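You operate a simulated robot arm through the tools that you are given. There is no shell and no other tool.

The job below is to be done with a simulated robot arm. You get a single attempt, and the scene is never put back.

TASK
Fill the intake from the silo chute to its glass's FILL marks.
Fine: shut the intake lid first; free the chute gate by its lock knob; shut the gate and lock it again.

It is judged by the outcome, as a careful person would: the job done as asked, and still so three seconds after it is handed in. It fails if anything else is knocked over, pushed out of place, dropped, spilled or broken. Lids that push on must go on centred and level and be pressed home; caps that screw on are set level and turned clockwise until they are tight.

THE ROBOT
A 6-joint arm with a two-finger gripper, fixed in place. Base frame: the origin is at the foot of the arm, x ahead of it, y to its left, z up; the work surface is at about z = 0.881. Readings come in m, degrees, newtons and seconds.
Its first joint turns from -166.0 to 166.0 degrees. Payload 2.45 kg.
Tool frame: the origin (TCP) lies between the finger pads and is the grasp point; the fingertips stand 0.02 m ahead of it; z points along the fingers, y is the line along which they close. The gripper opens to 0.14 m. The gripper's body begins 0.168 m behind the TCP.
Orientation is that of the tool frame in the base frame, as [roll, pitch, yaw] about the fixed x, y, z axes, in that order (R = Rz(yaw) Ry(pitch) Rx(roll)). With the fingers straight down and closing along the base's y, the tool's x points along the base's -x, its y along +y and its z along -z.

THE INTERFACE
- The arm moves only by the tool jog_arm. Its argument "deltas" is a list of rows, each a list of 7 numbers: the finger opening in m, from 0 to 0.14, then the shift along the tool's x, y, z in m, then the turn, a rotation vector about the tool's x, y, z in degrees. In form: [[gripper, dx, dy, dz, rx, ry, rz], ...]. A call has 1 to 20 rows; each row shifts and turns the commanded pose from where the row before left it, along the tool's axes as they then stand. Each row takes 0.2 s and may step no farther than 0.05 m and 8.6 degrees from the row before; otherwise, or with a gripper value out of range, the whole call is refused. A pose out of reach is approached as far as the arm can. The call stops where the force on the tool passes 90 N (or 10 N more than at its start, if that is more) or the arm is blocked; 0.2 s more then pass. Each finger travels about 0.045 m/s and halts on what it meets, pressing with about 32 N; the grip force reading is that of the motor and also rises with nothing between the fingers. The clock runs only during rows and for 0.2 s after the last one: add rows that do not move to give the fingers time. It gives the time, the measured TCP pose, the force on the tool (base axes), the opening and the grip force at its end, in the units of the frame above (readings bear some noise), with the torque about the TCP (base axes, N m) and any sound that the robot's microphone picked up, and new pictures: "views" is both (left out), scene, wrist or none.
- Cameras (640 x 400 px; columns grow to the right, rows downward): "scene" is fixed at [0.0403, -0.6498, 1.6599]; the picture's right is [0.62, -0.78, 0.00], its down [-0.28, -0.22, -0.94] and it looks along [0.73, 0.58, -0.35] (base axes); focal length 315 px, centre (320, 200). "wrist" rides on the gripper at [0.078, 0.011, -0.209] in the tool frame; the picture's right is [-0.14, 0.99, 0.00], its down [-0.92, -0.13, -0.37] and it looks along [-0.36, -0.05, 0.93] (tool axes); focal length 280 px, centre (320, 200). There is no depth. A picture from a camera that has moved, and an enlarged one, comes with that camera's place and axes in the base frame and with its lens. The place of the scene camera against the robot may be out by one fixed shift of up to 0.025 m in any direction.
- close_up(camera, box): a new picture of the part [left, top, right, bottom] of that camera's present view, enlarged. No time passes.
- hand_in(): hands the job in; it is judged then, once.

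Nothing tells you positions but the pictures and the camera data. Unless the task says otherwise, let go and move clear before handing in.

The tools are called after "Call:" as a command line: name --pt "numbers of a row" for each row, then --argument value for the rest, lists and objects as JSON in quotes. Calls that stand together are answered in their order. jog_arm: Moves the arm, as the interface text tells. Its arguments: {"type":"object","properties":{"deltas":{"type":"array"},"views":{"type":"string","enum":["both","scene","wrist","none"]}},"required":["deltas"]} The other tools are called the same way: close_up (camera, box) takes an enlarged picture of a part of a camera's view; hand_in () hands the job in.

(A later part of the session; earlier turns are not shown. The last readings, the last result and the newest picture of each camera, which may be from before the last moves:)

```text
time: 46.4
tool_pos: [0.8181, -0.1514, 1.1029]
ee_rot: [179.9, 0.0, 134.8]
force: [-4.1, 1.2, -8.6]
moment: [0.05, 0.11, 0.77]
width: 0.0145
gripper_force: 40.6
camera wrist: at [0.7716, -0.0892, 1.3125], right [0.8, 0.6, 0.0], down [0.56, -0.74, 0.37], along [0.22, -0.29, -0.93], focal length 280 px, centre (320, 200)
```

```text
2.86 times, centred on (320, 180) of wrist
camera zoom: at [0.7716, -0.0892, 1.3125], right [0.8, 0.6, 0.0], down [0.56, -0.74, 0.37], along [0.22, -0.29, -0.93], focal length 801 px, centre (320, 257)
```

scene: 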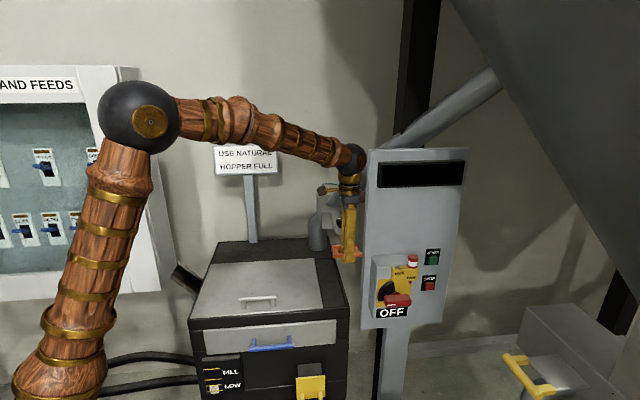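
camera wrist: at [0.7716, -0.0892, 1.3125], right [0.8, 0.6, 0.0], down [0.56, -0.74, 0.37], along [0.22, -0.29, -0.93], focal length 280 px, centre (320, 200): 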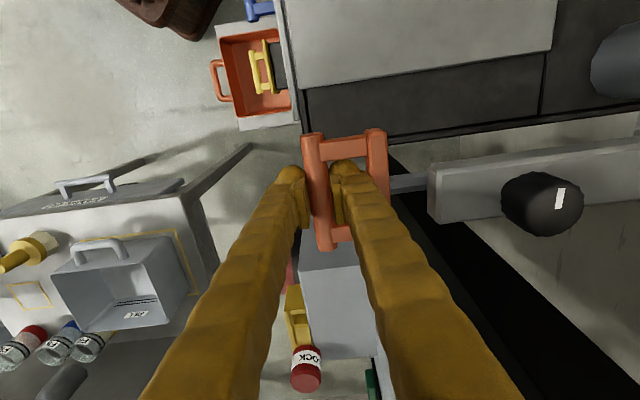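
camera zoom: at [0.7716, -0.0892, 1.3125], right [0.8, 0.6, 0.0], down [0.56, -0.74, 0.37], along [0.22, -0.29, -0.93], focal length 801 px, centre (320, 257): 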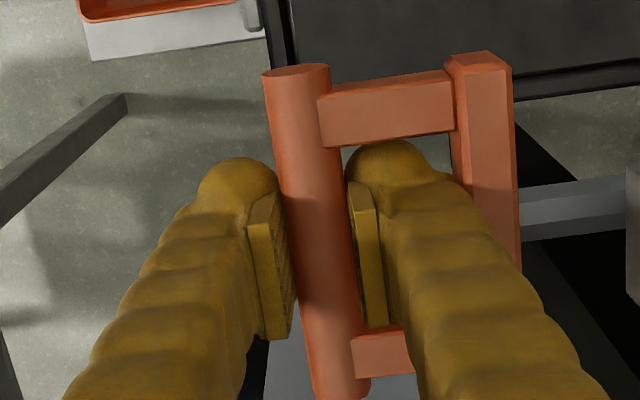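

The bar is gripped, and the glass shows the level at the upper LOW mark; the target is between the two FILL marks. I'll ease the twist, then start pulling the gate open a little.

Call:
jog_arm --pt "0.005 0 0 0 0 0 -1.2" --pt "0.005 0 -0.004 0 0 0 0" --pt "0.005 0 -0.004 0 0 0 0" --views "both"

Call:
close_up --camera "scene" --box '[190, 345, 260, 400]'

Call:
close_up --camera "wrist" --box '[280, 110, 520, 260]'

```text
time: 47.2
tool_pos: [0.8134, -0.1572, 1.1037]
ee_rot: [179.8, -0.1, 136.1]
force: [-15.2, 17.5, -7.1]
moment: [0.15, 0.13, -1.04]
width: 0.0146
gripper_force: 41.6
camera wrist: at [0.7645, -0.0964, 1.3122], right [0.79, 0.62, 0.0], down [0.57, -0.73, 0.37], along [0.23, -0.29, -0.93], focal length 280 px, centre (320, 200)
```

scene: 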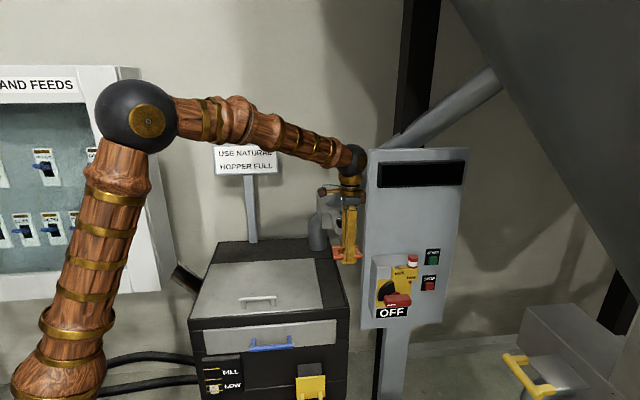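
wrist: 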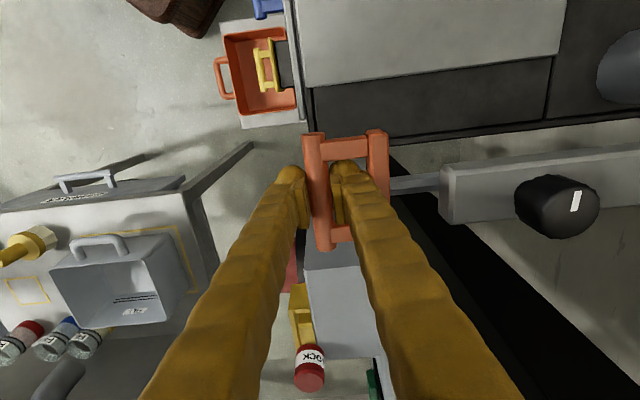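

```text
7.27 times, centred on (225, 372) of scene
camera zoom: at [0.0403, -0.6498, 1.6599], right [0.62, -0.78, 0.0], down [-0.28, -0.22, -0.94], along [0.73, 0.58, -0.35], focal length 2291 px, centre (1011, -1054)
```

zoom: 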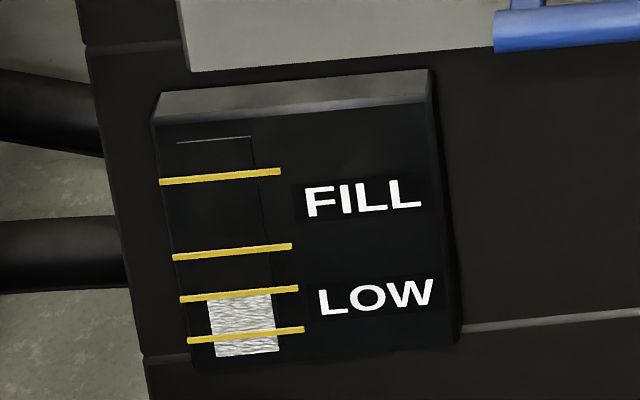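

```text
2.67 times, centred on (400, 185) of wrist
camera zoom: at [0.7645, -0.0964, 1.3122], right [0.79, 0.62, 0.0], down [0.57, -0.73, 0.37], along [0.23, -0.29, -0.93], focal length 748 px, centre (107, 240)
```

zoom: 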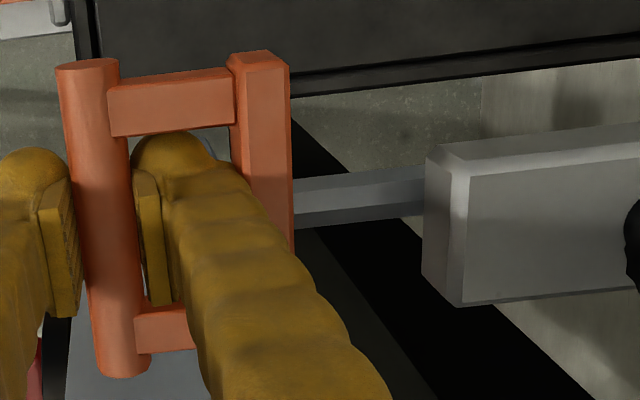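

The gate slides freely and is about 8 mm out, with no change in the glass yet. I'll correct the twist and open further in small steps, watching the level.

Call:
jog_arm --pt "0.005 0 0 0 0 0 0.7" --pt "0.005 0 -0.006 0 0 0 0" --pt "0.005 0 -0.006 0 0 0 0" --views "wrist"

Call:
close_up --camera "scene" --box '[190, 345, 260, 400]'

```text
time: 48.0
tool_pos: [0.805, -0.167, 1.1017]
ee_rot: [179.9, 0.1, 135.3]
force: [-11.5, 12.8, -13.6]
moment: [-0.19, -0.2, -0.9]
width: 0.0142
gripper_force: 40.0
camera wrist: at [0.7572, -0.1043, 1.3119], right [0.79, 0.61, 0.0], down [0.57, -0.74, 0.37], along [0.23, -0.29, -0.93], focal length 280 px, centre (320, 200)
```

wrist: 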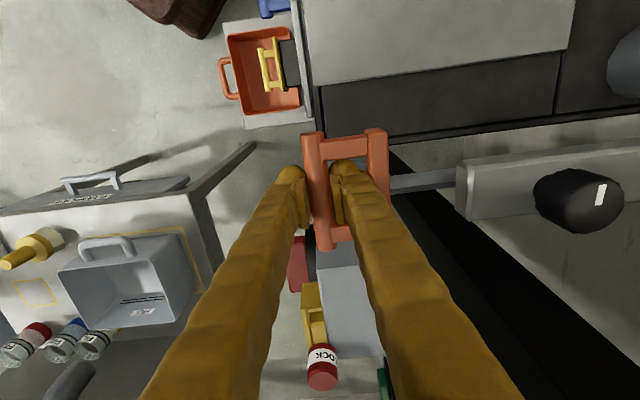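

```text
7.27 times, centred on (225, 372) of scene
camera zoom: at [0.0403, -0.6498, 1.6599], right [0.62, -0.78, 0.0], down [-0.28, -0.22, -0.94], along [0.73, 0.58, -0.35], focal length 2291 px, centre (1011, -1054)
```

zoom: 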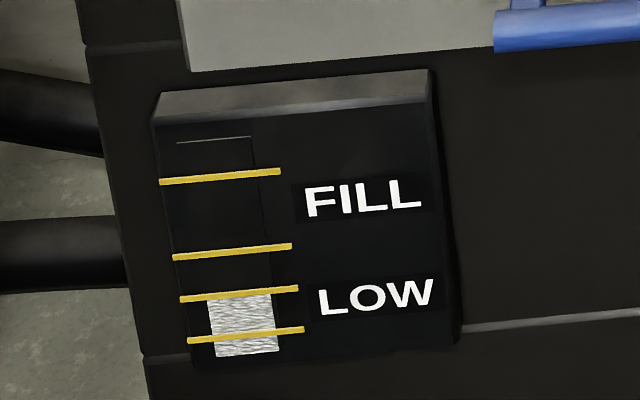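

About 20 mm out, still no flow. I'll ease the sideways load and open a bit more.

Call:
jog_arm --pt "0.005 0.001 0 0.0005 0 0 0.4" --pt "0.005 0 -0.006 0 0 0 0" --pt "0.005 0 -0.006 0 0 0 0" --views "wrist"

Call:
close_up --camera "scene" --box '[190, 345, 260, 400]'

```text
time: 48.8
tool_pos: [0.7966, -0.1748, 1.1026]
ee_rot: [179.9, 0.2, 135.0]
force: [10.7, -10.7, -12.0]
moment: [0.22, 0.2, 0.02]
width: 0.0141
gripper_force: 40.2
camera wrist: at [0.7485, -0.1127, 1.3117], right [0.8, 0.6, 0.0], down [0.56, -0.74, 0.37], along [0.23, -0.29, -0.93], focal length 280 px, centre (320, 200)
```

wrist: 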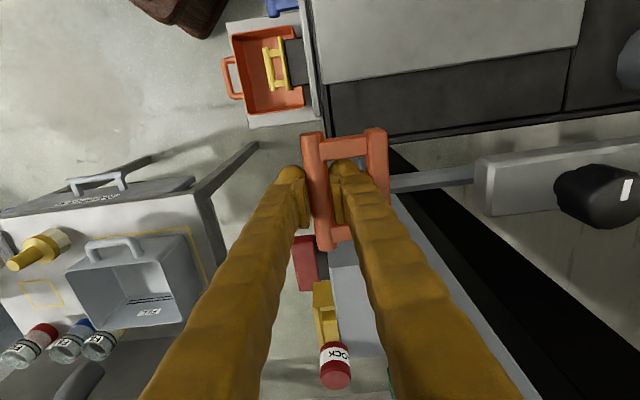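

```text
7.27 times, centred on (225, 372) of scene
camera zoom: at [0.0403, -0.6498, 1.6599], right [0.62, -0.78, 0.0], down [-0.28, -0.22, -0.94], along [0.73, 0.58, -0.35], focal length 2291 px, centre (1011, -1054)
```

zoom: 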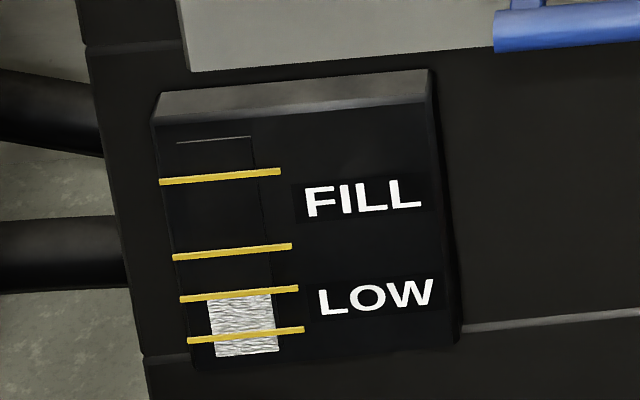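

About 32 mm out, and the grain texture in the glass has shifted slightly. I'll hold still briefly to see whether it is flowing.

Call:
jog_arm --pt "0.005 -0.0005 0 0 0 0 0" --pt "0.005 0 0 0 0 0 0" --views "none"

Call:
close_up --camera "scene" --box '[190, 345, 260, 400]'

```text
time: 49.4
tool_pos: [0.7968, -0.174, 1.1031]
ee_rot: [179.7, 0.0, 135.0]
force: [4.2, -5.4, -16.3]
moment: [-0.05, -0.03, -0.33]
width: 0.0138
gripper_force: 40.3
```

```text
7.27 times, centred on (225, 372) of scene
camera zoom: at [0.0403, -0.6498, 1.6599], right [0.62, -0.78, 0.0], down [-0.28, -0.22, -0.94], along [0.73, 0.58, -0.35], focal length 2291 px, centre (1011, -1054)
```

zoom: 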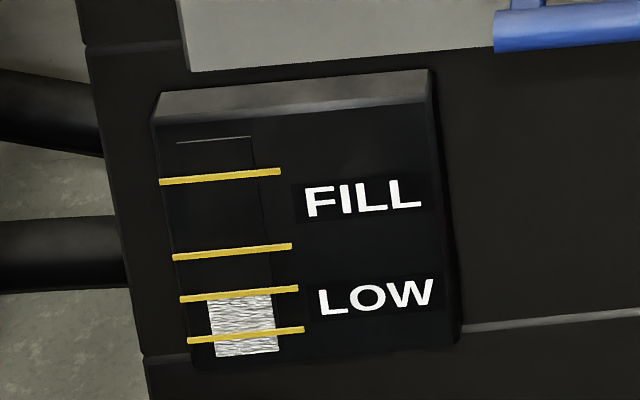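

The change is subtle. I'll hold a full second and zoom tighter on the glass.

Call:
jog_arm --pt "0.005 0 0 0 0 0 0.2" --pt "0.005 0 0 0 0 0 0" --pt "0.005 0 0 0 0 0 0" --pt "0.005 0 0 0 0 0 0" --views "none"

Call:
close_up --camera "scene" --box '[190, 345, 260, 400]'

Call:
close_up --camera "scene" --box '[300, 180, 400, 270]'

```text
time: 50.4
tool_pos: [0.7962, -0.1751, 1.1025]
ee_rot: [179.9, 0.1, 134.8]
force: [8.9, -9.8, -16.9]
moment: [-0.14, -0.15, 0.65]
width: 0.0142
gripper_force: 40.5
```

```text
7.27 times, centred on (225, 372) of scene
camera zoom: at [0.0403, -0.6498, 1.6599], right [0.62, -0.78, 0.0], down [-0.28, -0.22, -0.94], along [0.73, 0.58, -0.35], focal length 2291 px, centre (1011, -1054)
```

zoom: 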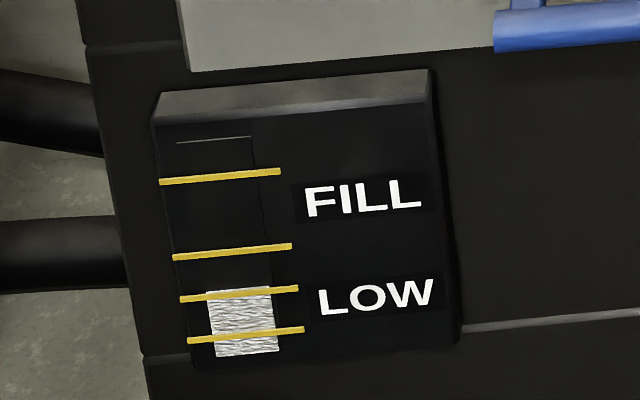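

```text
4.44 times, centred on (350, 225) of scene
camera zoom: at [0.0403, -0.6498, 1.6599], right [0.62, -0.78, 0.0], down [-0.28, -0.22, -0.94], along [0.73, 0.58, -0.35], focal length 1400 px, centre (187, 89)
```

zoom: 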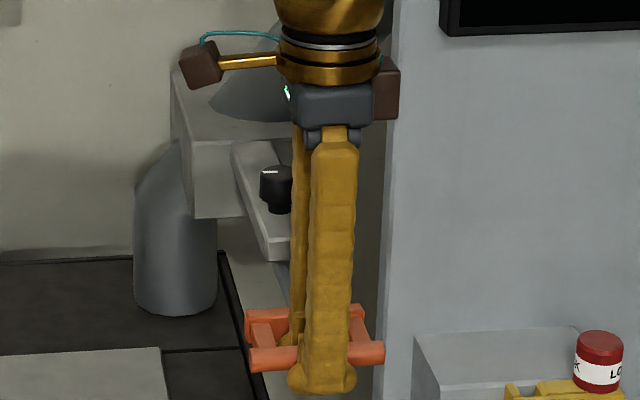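

The level is now rising, roughly 6 px per second in this zoom, with about 74 px to go. That is a comfortable slow rate, so I'll hold and watch.

Call:
jog_arm --pt "0.005 0.0003 0 0.0004 0 0 -0.1" --pt "0.005 0 0 0 0 0 0" --pt "0.005 0 0 0 0 0 0" --pt "0.005 0 0 0 0 0 0" --pt "0.005 0 0 0 0 0 0" --pt "0.005 0 0 0 0 0 0" --pt "0.005 0 0 0 0 0 0" --pt "0.005 0 0 0 0 0 0" --pt "0.005 0 0 0 0 0 0" --pt "0.005 0 0 0 0 0 0" --views "none"

Call:
close_up --camera "scene" --box '[190, 345, 260, 400]'

```text
time: 52.6
tool_pos: [0.7974, -0.1726, 1.1023]
ee_rot: [179.9, 0.0, 135.0]
force: [5.8, -3.7, 1.8]
moment: [-0.08, -0.07, 0.52]
width: 0.0137
gripper_force: 40.4
```

```text
7.27 times, centred on (225, 372) of scene
camera zoom: at [0.0403, -0.6498, 1.6599], right [0.62, -0.78, 0.0], down [-0.28, -0.22, -0.94], along [0.73, 0.58, -0.35], focal length 2291 px, centre (1011, -1054)
```

zoom: 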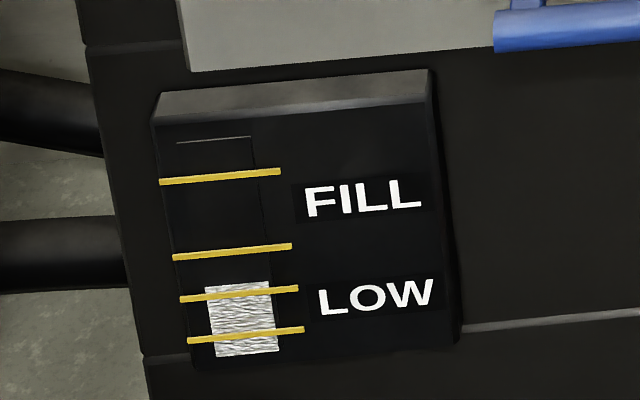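

The level has reached about 284, rising near 3 px/s, which is slow. I'll open the gate another 8 mm and watch.

Call:
jog_arm --pt "0.005 0 -0.004 0 0 0 0" --pt "0.005 0 -0.004 0 0 0 0" --pt "0.005 0 0 0 0 0 0" --pt "0.005 0 0 0 0 0 0" --pt "0.005 0 0 0 0 0 0" --pt "0.005 0 0 0 0 0 0" --views "none"

Call:
close_up --camera "scene" --box '[190, 345, 260, 400]'

```text
time: 54.0
tool_pos: [0.7917, -0.1797, 1.1027]
ee_rot: [179.9, 0.0, 134.9]
force: [-1.1, 3.4, -4.5]
moment: [0.01, -0.02, 0.53]
width: 0.0137
gripper_force: 40.1
```

```text
7.27 times, centred on (225, 372) of scene
camera zoom: at [0.0403, -0.6498, 1.6599], right [0.62, -0.78, 0.0], down [-0.28, -0.22, -0.94], along [0.73, 0.58, -0.35], focal length 2291 px, centre (1011, -1054)
```

zoom: 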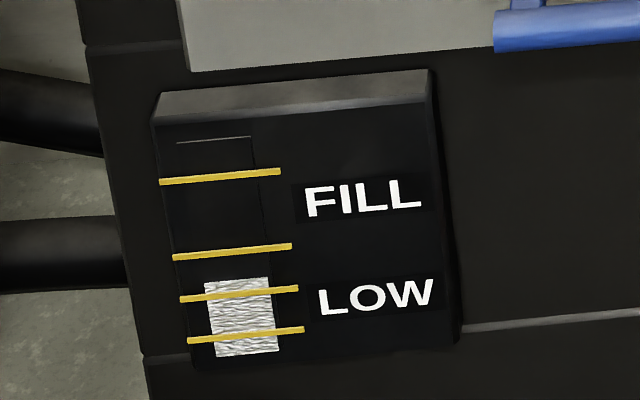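

The level is at about 280. I'll hold two more seconds to measure the rate at this opening.

Call:
jog_arm --pt "0.005 0 0 0 0 0 0" --pt "0.005 0 0 0 0 0 0" --pt "0.005 0 0 0 0 0 0" --pt "0.005 0 0 0 0 0 0" --pt "0.005 0 0 0 0 0 0" --pt "0.005 0 0 0 0 0 0" --pt "0.005 0 0 0 0 0 0" --pt "0.005 0 0 0 0 0 0" --pt "0.005 0 0 0 0 0 0" --views "none"

Call:
close_up --camera "scene" --box '[190, 345, 260, 400]'

```text
time: 56.0
tool_pos: [0.7905, -0.1803, 1.1012]
ee_rot: [179.9, 0.0, 134.9]
force: [-8.7, 6.4, -14.6]
moment: [0.06, 0.08, 0.48]
width: 0.0138
gripper_force: 39.9
```

```text
7.27 times, centred on (225, 372) of scene
camera zoom: at [0.0403, -0.6498, 1.6599], right [0.62, -0.78, 0.0], down [-0.28, -0.22, -0.94], along [0.73, 0.58, -0.35], focal length 2291 px, centre (1011, -1054)
```

zoom: 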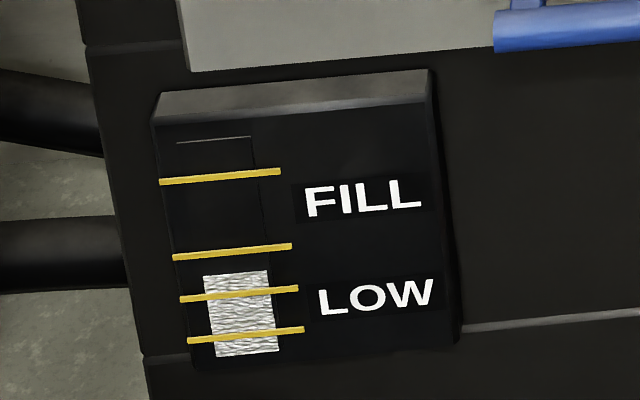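

Rising about 3.5 px/s at this opening, now at 273 with the target around 215. I'll hold for four seconds.

Call:
jog_arm --pt "0.005 0 -0.003 0 0 0 -0.1" --pt "0.005 0 0 0 0 0 0" --pt "0.005 0 0 0 0 0 0" --pt "0.005 0 0 0 0 0 0" --pt "0.005 0 0 0 0 0 0" --pt "0.005 0 0 0 0 0 0" --pt "0.005 0 0 0 0 0 0" --pt "0.005 0 0 0 0 0 0" --pt "0.005 0 0 0 0 0 0" --pt "0.005 0 0 0 0 0 0" --pt "0.005 0 0 0 0 0 0" --pt "0.005 0 0 0 0 0 0" --pt "0.005 0 0 0 0 0 0" --pt "0.005 0 0 0 0 0 0" --pt "0.005 0 0 0 0 0 0" --pt "0.005 0 0 0 0 0 0" --pt "0.005 0 0 0 0 0 0" --pt "0.005 0 0 0 0 0 0" --pt "0.005 0 0 0 0 0 0" --pt "0.005 0 0 0 0 0 0" --views "none"

Call:
close_up --camera "scene" --box '[190, 345, 260, 400]'

```text
time: 60.2
tool_pos: [0.789, -0.1819, 1.1023]
ee_rot: [179.8, 0.0, 135.1]
force: [3.4, -5.2, -3.0]
moment: [-0.03, -0.01, -0.02]
width: 0.0141
gripper_force: 40.6
```

```text
7.27 times, centred on (225, 372) of scene
camera zoom: at [0.0403, -0.6498, 1.6599], right [0.62, -0.78, 0.0], down [-0.28, -0.22, -0.94], along [0.73, 0.58, -0.35], focal length 2291 px, centre (1011, -1054)
```

zoom: 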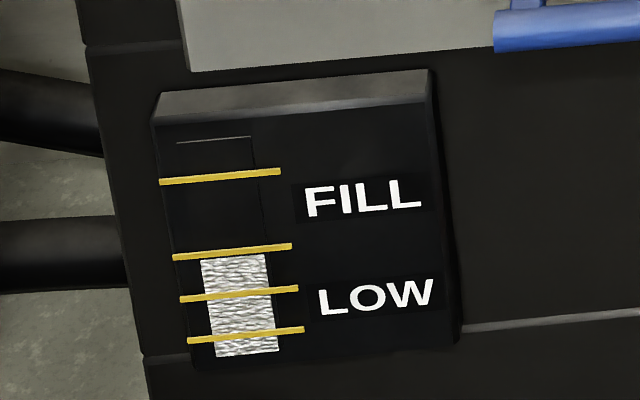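

The level is at 257, just under the lower FILL mark, rising about 3.8 px/s. I'll keep holding.

Call:
jog_arm --pt "0.005 0 0 0 0 0 0" --pt "0.005 0 0 0 0 0 0" --pt "0.005 0 0 0 0 0 0" --pt "0.005 0 0 0 0 0 0" --pt "0.005 0 0 0 0 0 0" --pt "0.005 0 0 0 0 0 0" --pt "0.005 0 0 0 0 0 0" --pt "0.005 0 0 0 0 0 0" --pt "0.005 0 0 0 0 0 0" --pt "0.005 0 0 0 0 0 0" --pt "0.005 0 0 0 0 0 0" --pt "0.005 0 0 0 0 0 0" --pt "0.005 0 0 0 0 0 0" --pt "0.005 0 0 0 0 0 0" --pt "0.005 0 0 0 0 0 0" --pt "0.005 0 0 0 0 0 0" --pt "0.005 0 0 0 0 0 0" --pt "0.005 0 0 0 0 0 0" --pt "0.005 0 0 0 0 0 0" --pt "0.005 0 0 0 0 0 0" --views "none"

Call:
close_up --camera "scene" --box '[190, 345, 260, 400]'

```text
time: 64.4
tool_pos: [0.7892, -0.1819, 1.1013]
ee_rot: [179.9, -0.1, 135.0]
force: [2.8, -2.2, -7.8]
moment: [0.09, 0.06, -0.05]
width: 0.0137
gripper_force: 40.8
```

```text
7.27 times, centred on (225, 372) of scene
camera zoom: at [0.0403, -0.6498, 1.6599], right [0.62, -0.78, 0.0], down [-0.28, -0.22, -0.94], along [0.73, 0.58, -0.35], focal length 2291 px, centre (1011, -1054)
```

zoom: 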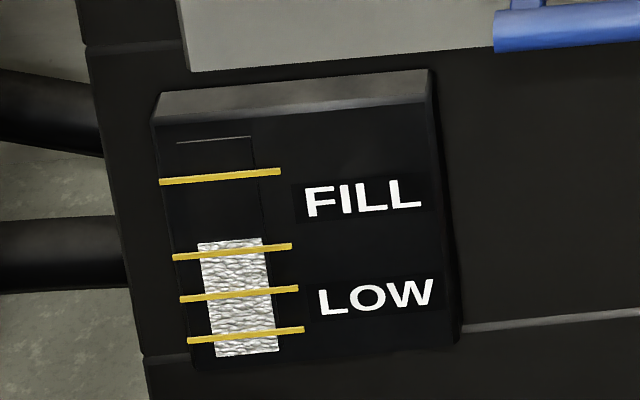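

The level is now just above the lower FILL mark at about 241. I'll go on a few more seconds towards mid-band.

Call:
jog_arm --pt "0.005 0 0 0 0 0 0" --pt "0.005 0 0 0 0 0 0" --pt "0.005 0 0 0 0 0 0" --pt "0.005 0 0 0 0 0 0" --pt "0.005 0 0 0 0 0 0" --pt "0.005 0 0 0 0 0 0" --pt "0.005 0 0 0 0 0 0" --pt "0.005 0 0 0 0 0 0" --pt "0.005 0 0 0 0 0 0" --pt "0.005 0 0 0 0 0 0" --pt "0.005 0 0 0 0 0 0" --pt "0.005 0 0 0 0 0 0" --pt "0.005 0 0 0 0 0 0" --pt "0.005 0 0 0 0 0 0" --pt "0.005 0 0 0 0 0 0" --pt "0.005 0 0 0 0 0 0" --pt "0.005 0 0 0 0 0 0" --pt "0.005 0 0 0 0 0 0" --pt "0.005 0 0 0 0 0 0" --views "none"

Call:
close_up --camera "scene" --box '[190, 345, 260, 400]'

```text
time: 68.4
tool_pos: [0.7894, -0.1818, 1.1022]
ee_rot: [179.9, 0.0, 135.0]
force: [-0.1, 0.3, -12.4]
moment: [0.1, 0.11, 0.01]
width: 0.0137
gripper_force: 40.6
```

```text
7.27 times, centred on (225, 372) of scene
camera zoom: at [0.0403, -0.6498, 1.6599], right [0.62, -0.78, 0.0], down [-0.28, -0.22, -0.94], along [0.73, 0.58, -0.35], focal length 2291 px, centre (1011, -1054)
```

zoom: 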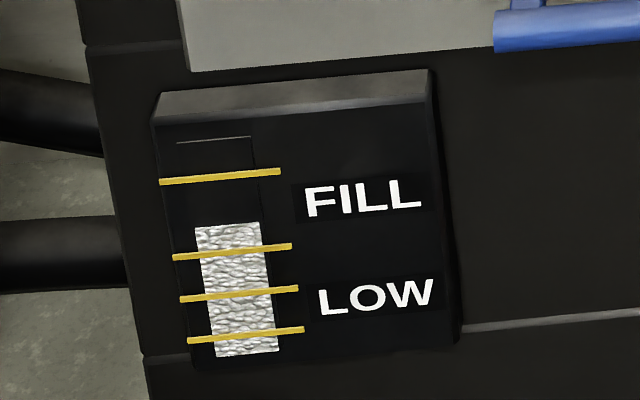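

The level is about 225, comfortably inside the FILL band (177–250). I'll push the gate shut now.

Call:
jog_arm --pt "0.005 0 0.009 0 0 0 0" --pt "0.005 0 0.01 0 0 0 0" --pt "0.005 0 0.01 0 0 0 0" --pt "0.005 0 0.008 0 0 0 0" --pt "0.005 0 0.005 0 0 0 0" --views "wrist"

Call:
close_up --camera "scene" --box '[190, 345, 260, 400]'

Call:
close_up --camera "wrist" --box '[280, 110, 520, 260]'

```text
time: 69.6
tool_pos: [0.8172, -0.152, 1.1027]
ee_rot: [179.8, 0.0, 134.9]
force: [4.4, -8.0, -16.4]
moment: [0.37, 0.35, -0.03]
width: 0.0139
gripper_force: 39.8
camera wrist: at [0.7706, -0.0905, 1.3112], right [0.8, 0.6, 0.0], down [0.56, -0.74, 0.37], along [0.23, -0.29, -0.93], focal length 280 px, centre (320, 200)
```

wrist: 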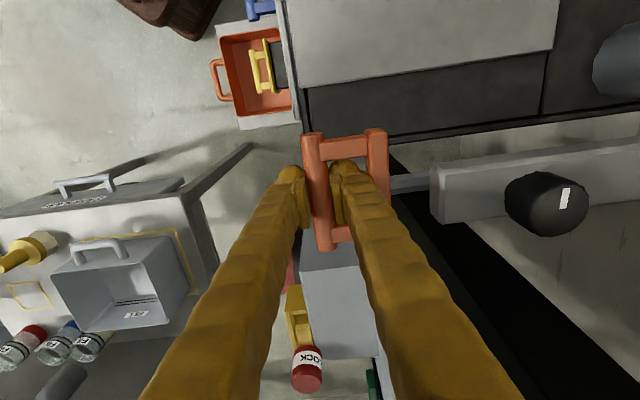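

```text
7.27 times, centred on (225, 372) of scene
camera zoom: at [0.0403, -0.6498, 1.6599], right [0.62, -0.78, 0.0], down [-0.28, -0.22, -0.94], along [0.73, 0.58, -0.35], focal length 2291 px, centre (1011, -1054)
```

zoom: 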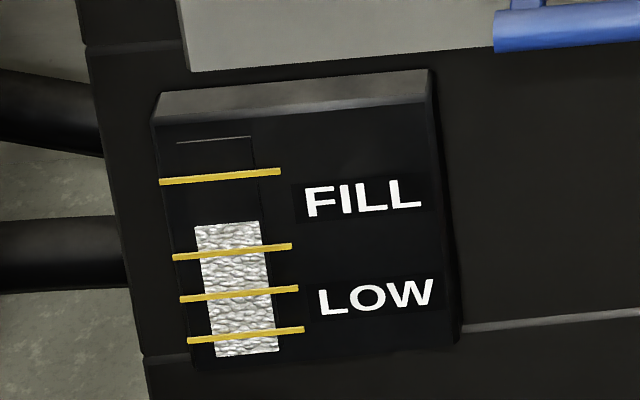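

```text
2.67 times, centred on (400, 185) of wrist
camera zoom: at [0.7706, -0.0905, 1.3112], right [0.8, 0.6, 0.0], down [0.56, -0.74, 0.37], along [0.23, -0.29, -0.93], focal length 748 px, centre (107, 240)
```

zoom: 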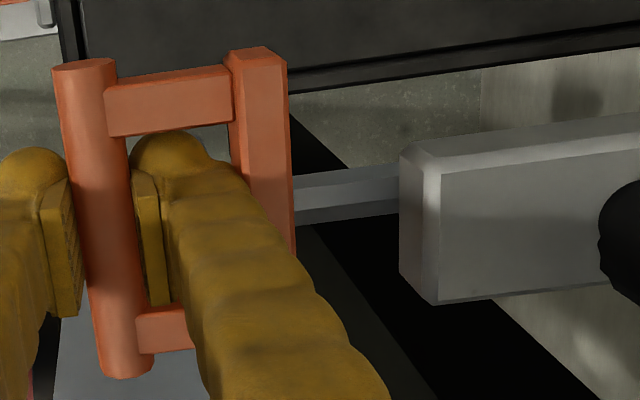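

The gate is almost shut and the level is holding at about 223. I'll push the last millimetres until it bottoms.

Call:
jog_arm --pt "0.005 0 0.0015 0 0 0 0" --pt "0.005 0 0.0015 0 0 0 0" --pt "0.005 0 0 0 0 0 0" --views "none"

```text
time: 70.4
tool_pos: [0.8213, -0.1502, 1.1019]
ee_rot: [179.8, 0.1, 134.9]
force: [5.7, -8.3, -10.3]
moment: [-0.08, -0.04, -0.04]
width: 0.0138
gripper_force: 39.9
```

Call:
jog_arm --pt "0.005 0 0.0015 0 0 0 0" --pt "0.005 0 0.0015 0 0 0 0" --pt "0.005 0 0 0 0 0 0" --views "wrist"

Call:
close_up --camera "wrist" --box '[280, 110, 520, 260]'

```text
time: 71.2
tool_pos: [0.8232, -0.1485, 1.1013]
ee_rot: [179.9, 0.1, 135.0]
force: [-7.4, -30.6, -5.5]
moment: [-0.29, -0.14, -0.05]
width: 0.0136
gripper_force: 40.3
camera wrist: at [0.7749, -0.0862, 1.3112], right [0.8, 0.6, 0.0], down [0.56, -0.74, 0.37], along [0.22, -0.29, -0.93], focal length 280 px, centre (320, 200)
```

wrist: 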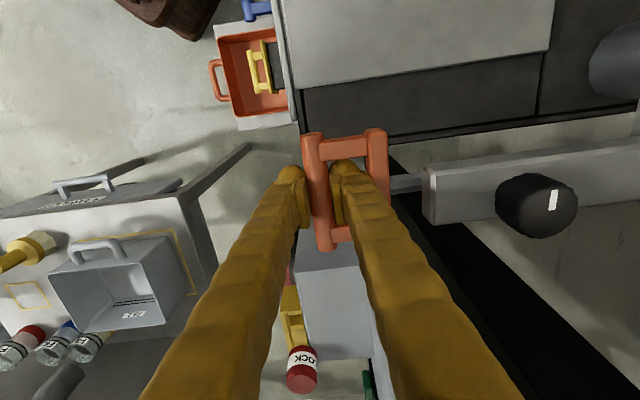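

```text
2.67 times, centred on (400, 185) of wrist
camera zoom: at [0.7749, -0.0862, 1.3112], right [0.8, 0.6, 0.0], down [0.56, -0.74, 0.37], along [0.22, -0.29, -0.93], focal length 748 px, centre (107, 240)
```

zoom: 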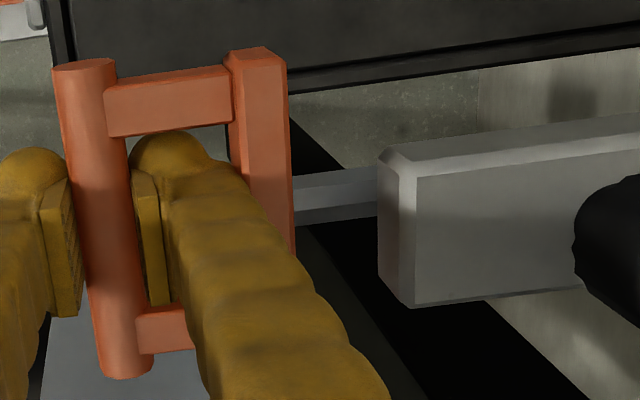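

There is now about 27 N of resistance along the slide, so it has bottomed. I'll confirm with one more millimetre.

Call:
jog_arm --pt "0.005 0 0.001 0 0 0 0" --pt "0.005 0 0 0 0 0 0" --views "none"

Call:
close_up --camera "scene" --box '[190, 345, 260, 400]'

```text
time: 71.8
tool_pos: [0.8231, -0.1486, 1.1012]
ee_rot: [179.9, 0.0, 135.0]
force: [-16.9, -55.0, -11.1]
moment: [-0.34, -0.13, 0.42]
width: 0.0137
gripper_force: 40.5
```

```text
7.27 times, centred on (225, 372) of scene
camera zoom: at [0.0403, -0.6498, 1.6599], right [0.62, -0.78, 0.0], down [-0.28, -0.22, -0.94], along [0.73, 0.58, -0.35], focal length 2291 px, centre (1011, -1054)
```

zoom: 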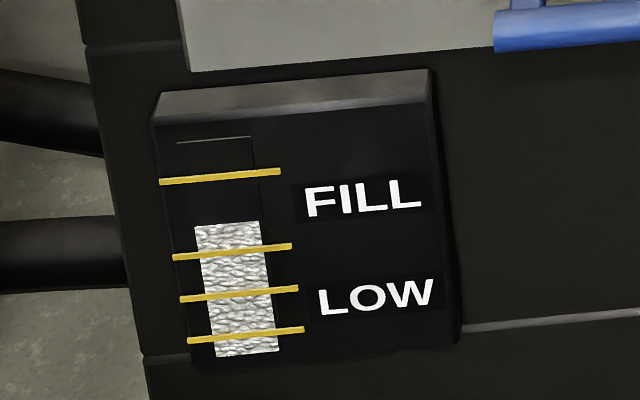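

The gate is hard against its closed stop (51 N, no movement) and the level is steady at about 223, inside the FILL marks. I'll relieve the push, release, rise straight up and return over the knob at a yaw suited to a clockwise turn.

Call:
jog_arm --pt "0.005 0 -0.0018 0 0 0 0" --pt "0.02 0 0 0 0 0 0" --pt "0.028 0 0 0 0 0 0" --pt "0.028 0 0 0 0 0 0" --pt "0.028 0 0 -0.02 0 0 0" --pt "0.028 0 0 -0.03 0 0 0" --pt "0.028 0 0 -0.04 0 0 0" --pt "0.03 0 0 -0.045 0 0 0" --pt "0.05 0 0 -0.045 0 0 0" --pt "0.07 0 0 -0.03 0 0 0" --pt "0.07 0 0 0 0 0 0" --views "both"

Call:
close_up --camera "wrist" --box '[260, 80, 480, 220]'

```text
time: 74.2
tool_pos: [0.8213, -0.1474, 1.312]
ee_rot: [179.8, 0.1, 134.9]
force: [0.7, 1.1, -0.5]
moment: [0.01, -0.02, 0.0]
width: 0.0699
gripper_force: 0.0
camera wrist: at [0.7744, -0.0859, 1.5217], right [0.8, 0.6, 0.0], down [0.56, -0.74, 0.37], along [0.23, -0.29, -0.93], focal length 280 px, centre (320, 200)
```

scene: 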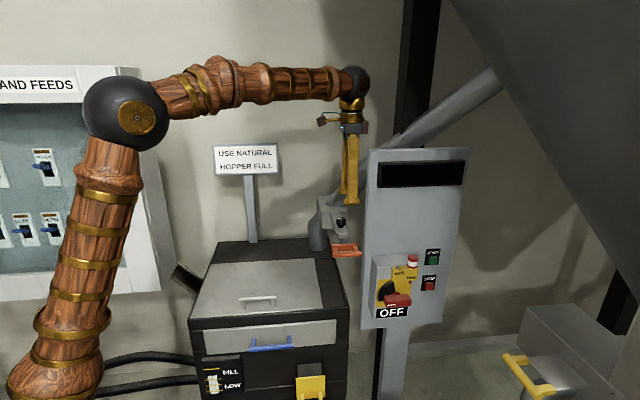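
wrist: 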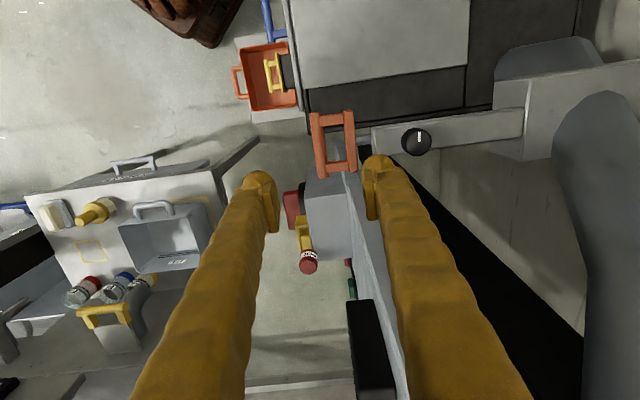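

```text
2.86 times, centred on (370, 150) of wrist
camera zoom: at [0.7744, -0.0859, 1.5217], right [0.8, 0.6, 0.0], down [0.56, -0.74, 0.37], along [0.23, -0.29, -0.93], focal length 801 px, centre (177, 343)
```

zoom: 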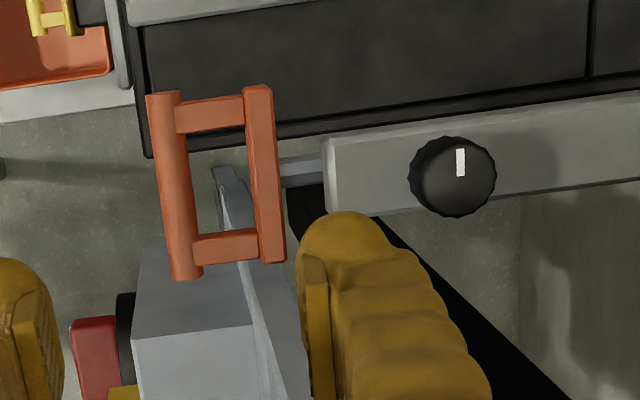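

The handle is back at its closed gap. Now I'll swing the yaw to about 170° and move above the knob.

Call:
jog_arm --pt "0.07 0 0 -0.01 0 0 -7" --pt "0.07 0 0 0 0 0 -7" --pt "0.07 0 0 0 0 0 -7" --pt "0.07 0 0 0 0 0 -7" --pt "0.07 0 0 0 0 0 -7" --pt "0.07 -0.025 0.034 0 0 0 0" --pt "0.07 -0.025 0.034 0 0 0 0" --pt "0.07 -0.0223 0.0309 0 0 0 0" --pt "0.07 0 0 0.04 0 0 0" --pt "0.07 0 0 0 0 0 0" --views "both"

Call:
close_up --camera "wrist" --box '[240, 80, 400, 240]'

```text
time: 76.4
tool_pos: [0.9093, -0.0662, 1.2817]
ee_rot: [179.9, 0.2, 170.0]
force: [0.0, 0.8, -0.2]
moment: [0.02, 0.0, -0.01]
width: 0.0699
gripper_force: 0.1
camera wrist: at [0.8342, -0.0424, 1.4905], right [0.31, 0.95, 0.0], down [0.88, -0.29, 0.37], along [0.35, -0.11, -0.93], focal length 280 px, centre (320, 200)
```

scene: 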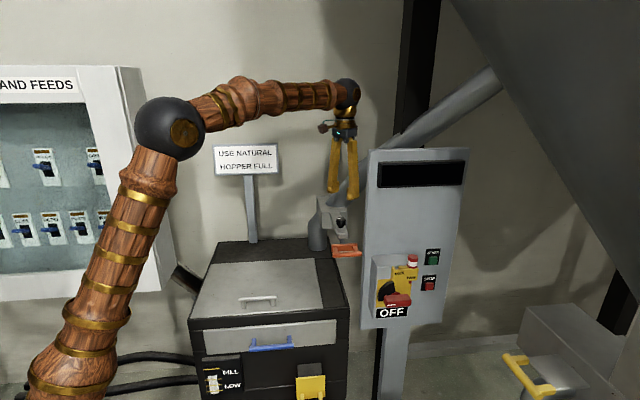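
wrist: 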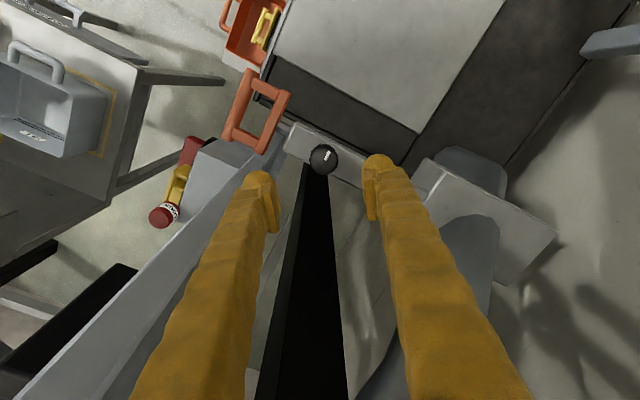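

```text
2.50 times, centred on (320, 160) of wrist
camera zoom: at [0.8342, -0.0424, 1.4905], right [0.31, 0.95, 0.0], down [0.88, -0.29, 0.37], along [0.35, -0.11, -0.93], focal length 701 px, centre (320, 300)
```

zoom: 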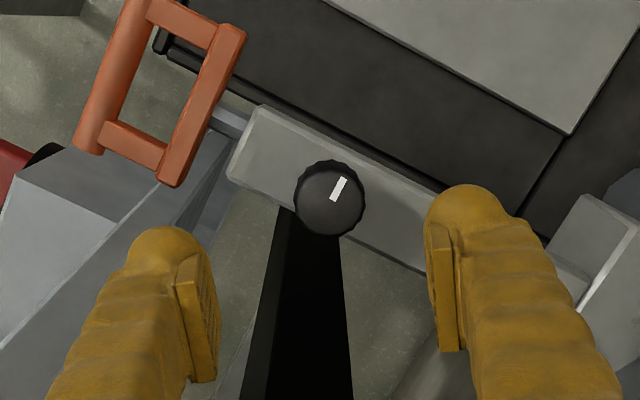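

The knob is 4–5 mm off along the closing axis. I'll correct that, descend to the same height as before and grip it.

Call:
jog_arm --pt "0.07 0.0005 0.0045 0.02 0 0 0" --pt "0.07 0 0 0.04 0 0 0" --pt "0.07 0 0 0.03 0 0 0" --pt "0.07 0 0 0.0225 0 0 0" --pt "0.07 0 0 0 0 0 0" --views "wrist"

Call:
close_up --camera "wrist" --box '[240, 120, 400, 260]'

```text
time: 77.6
tool_pos: [0.9102, -0.0594, 1.1706]
ee_rot: [180.0, 0.2, 170.0]
force: [0.7, -0.1, 0.3]
moment: [-0.02, -0.05, -0.01]
width: 0.0699
gripper_force: 0.0
camera wrist: at [0.8358, -0.0362, 1.3794], right [0.31, 0.95, 0.0], down [0.88, -0.29, 0.37], along [0.35, -0.11, -0.93], focal length 280 px, centre (320, 200)
```

wrist: 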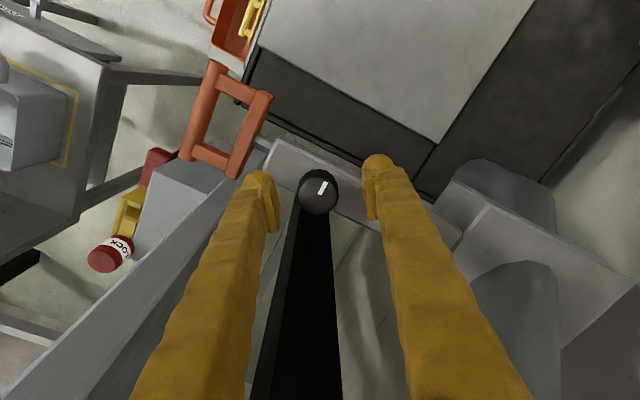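

```text
2.86 times, centred on (320, 190) of wrist
camera zoom: at [0.8358, -0.0362, 1.3794], right [0.31, 0.95, 0.0], down [0.88, -0.29, 0.37], along [0.35, -0.11, -0.93], focal length 801 px, centre (320, 229)
```

zoom: 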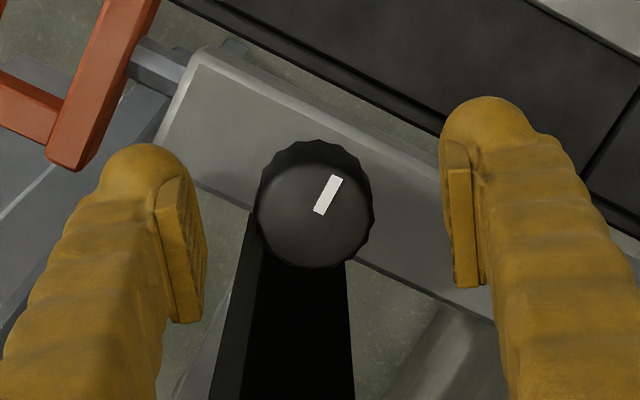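

Call:
jog_arm --pt "0.05 0 -0.0018 0.001 0 0 0" --pt "0.03 0 0 0 0 0 0" --pt "0.015 0 0 0 0 0 0" --pt "0.015 0 0 0 0 0 0" --pt "0.015 0 0 0 0 0 0" --views "wrist"

Call:
close_up --camera "wrist" --box '[240, 120, 400, 260]'

```text
time: 78.8
tool_pos: [0.9099, -0.0609, 1.1688]
ee_rot: [180.0, 0.1, 170.1]
force: [0.7, 4.6, -1.4]
moment: [0.06, -0.06, 0.0]
width: 0.0322
gripper_force: 45.3
camera wrist: at [0.8354, -0.0379, 1.3781], right [0.31, 0.95, 0.0], down [0.88, -0.29, 0.37], along [0.35, -0.11, -0.93], focal length 280 px, centre (320, 200)
```

wrist: 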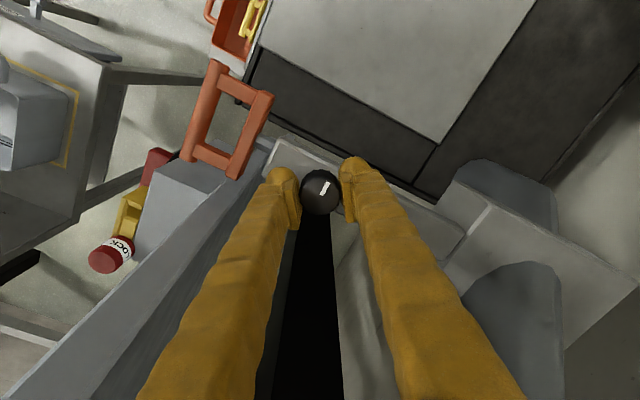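

```text
2.86 times, centred on (320, 190) of wrist
camera zoom: at [0.8354, -0.0379, 1.3781], right [0.31, 0.95, 0.0], down [0.88, -0.29, 0.37], along [0.35, -0.11, -0.93], focal length 801 px, centre (320, 229)
```

zoom: 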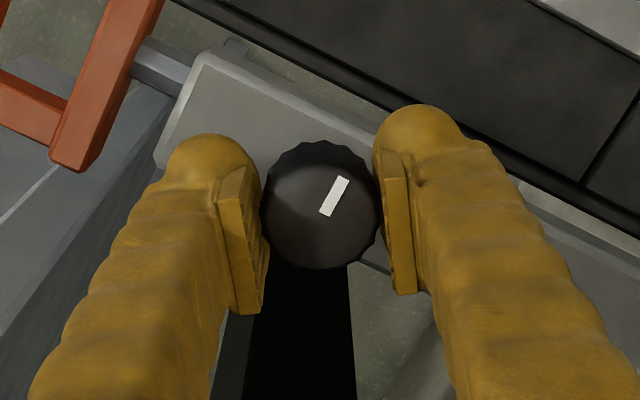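

The knob is gripped cleanly with low side force. I'll turn it clockwise, checking the forces midway.

Call:
jog_arm --pt "0.015 0 0 0 0 0 6" --pt "0.015 0 0 0 0 0 6" --pt "0.015 0 0 0 0 0 6" --pt "0.015 0 0 0 0 0 6" --pt "0.015 0 0 0 0 0 6" --pt "0.015 0 0 0 0 0 6" --pt "0.015 0 0 0 0 0 0" --views "wrist"

Call:
close_up --camera "wrist" --box '[240, 120, 400, 260]'

```text
time: 80.4
tool_pos: [0.9103, -0.0607, 1.1692]
ee_rot: [179.8, 0.1, 133.9]
force: [1.8, -8.9, -0.1]
moment: [-0.19, -0.09, 0.0]
width: 0.0325
gripper_force: 45.2
camera wrist: at [0.864, 0.0015, 1.3782], right [0.81, 0.59, 0.0], down [0.55, -0.75, 0.37], along [0.22, -0.3, -0.93], focal length 280 px, centre (320, 200)
```

wrist: 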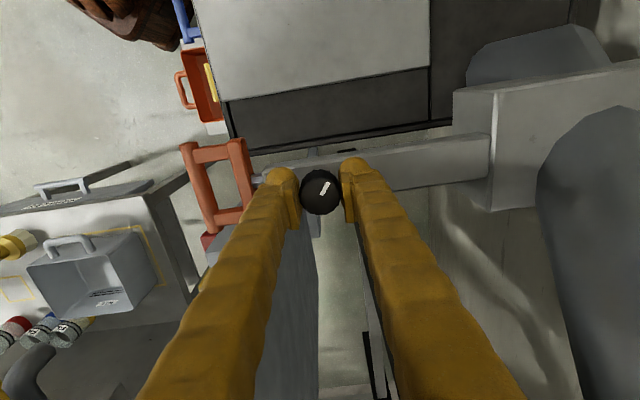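

```text
2.86 times, centred on (320, 190) of wrist
camera zoom: at [0.864, 0.0015, 1.3782], right [0.81, 0.59, 0.0], down [0.55, -0.75, 0.37], along [0.22, -0.3, -0.93], focal length 801 px, centre (320, 229)
```

zoom: 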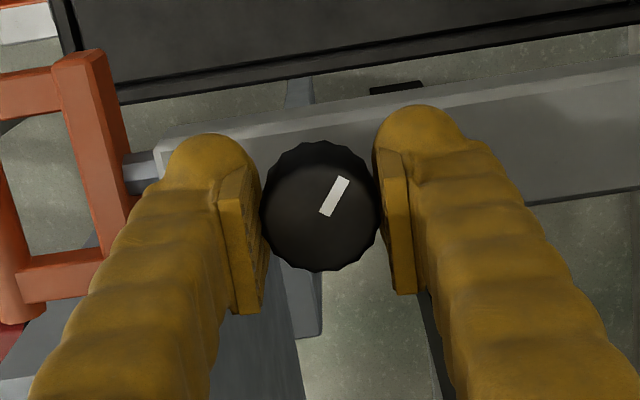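

The pointer follows and the forces stay low. I'll keep turning clockwise.

Call:
jog_arm --pt "0.015 0 0 0 0 0 6" --pt "0.015 0 0 0 0 0 6" --pt "0.015 0 0 0 0 0 6" --pt "0.015 0 0 0 0 0 6" --pt "0.015 0 0 0 0 0 6" --pt "0.015 0 0 0 0 0 6" --pt "0.015 0 0 0 0 0 6" --pt "0.015 0 0 0 0 0 0" --views "wrist"

Call:
close_up --camera "wrist" --box '[240, 120, 400, 260]'

```text
time: 82.2
tool_pos: [0.9101, -0.0617, 1.1694]
ee_rot: [179.8, 0.0, 91.9]
force: [-0.7, -15.4, 14.5]
moment: [-0.2, 0.03, 0.0]
width: 0.0322
gripper_force: 44.6
camera wrist: at [0.9182, 0.0163, 1.3784], right [0.99, -0.1, 0.0], down [-0.1, -0.93, 0.37], along [-0.04, -0.36, -0.93], focal length 280 px, centre (320, 200)
```

wrist: 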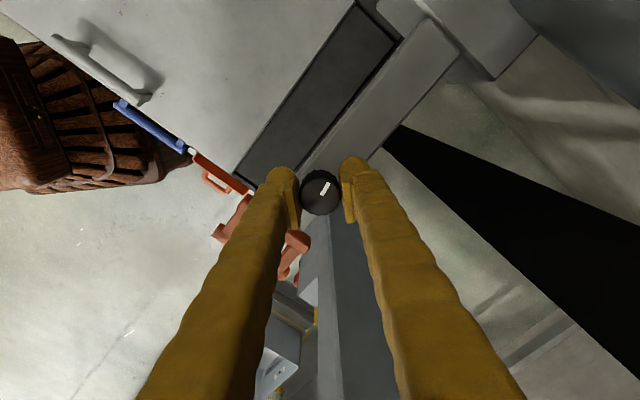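

```text
2.86 times, centred on (320, 190) of wrist
camera zoom: at [0.9182, 0.0163, 1.3784], right [0.99, -0.1, 0.0], down [-0.1, -0.93, 0.37], along [-0.04, -0.36, -0.93], focal length 801 px, centre (320, 229)
```

zoom: 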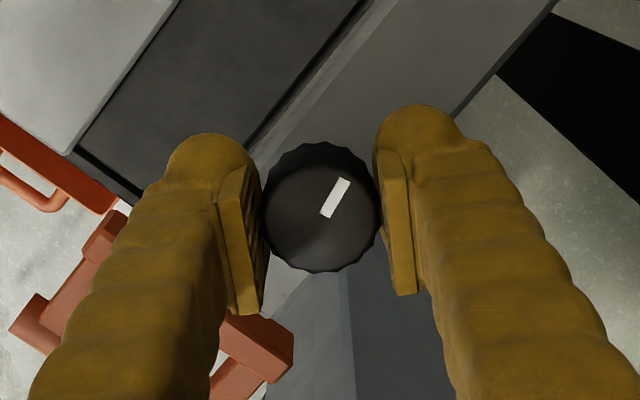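

It has turned 78°. I'll carry on to the lock stop and slightly past, so I can feel it tighten.

Call:
jog_arm --pt "0.015 0 0 0 0 0 5" --pt "0.015 0 0 0 0 0 5" --pt "0.015 0 0 0 0 0 5" --pt "0.015 0 0 0 0 0 4" --pt "0.015 0 0 0 0 0 4" --pt "0.015 0 0 0 0 0 0" --views "wrist"

Call:
close_up --camera "wrist" --box '[240, 120, 400, 260]'

```text
time: 83.6
tool_pos: [0.9112, -0.0593, 1.1681]
ee_rot: [179.9, -0.2, 69.0]
force: [4.0, 5.6, 0.9]
moment: [0.21, -0.11, 0.35]
width: 0.0325
gripper_force: 44.5
camera wrist: at [0.9488, 0.0084, 1.3779], right [0.88, -0.48, 0.0], down [-0.45, -0.81, 0.37], along [-0.18, -0.32, -0.93], focal length 280 px, centre (320, 200)
```

wrist: 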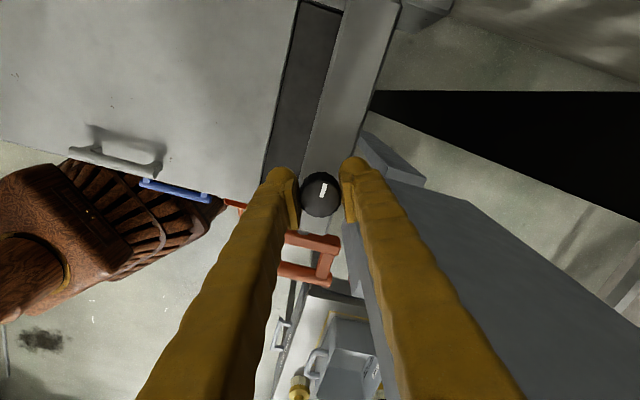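

```text
2.86 times, centred on (320, 190) of wrist
camera zoom: at [0.9488, 0.0084, 1.3779], right [0.88, -0.48, 0.0], down [-0.45, -0.81, 0.37], along [-0.18, -0.32, -0.93], focal length 801 px, centre (320, 229)
```

zoom: 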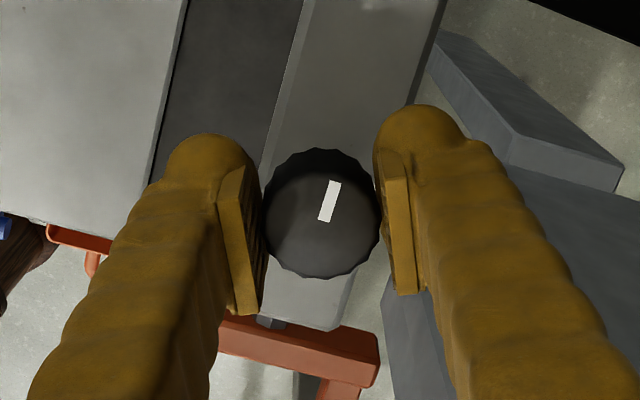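

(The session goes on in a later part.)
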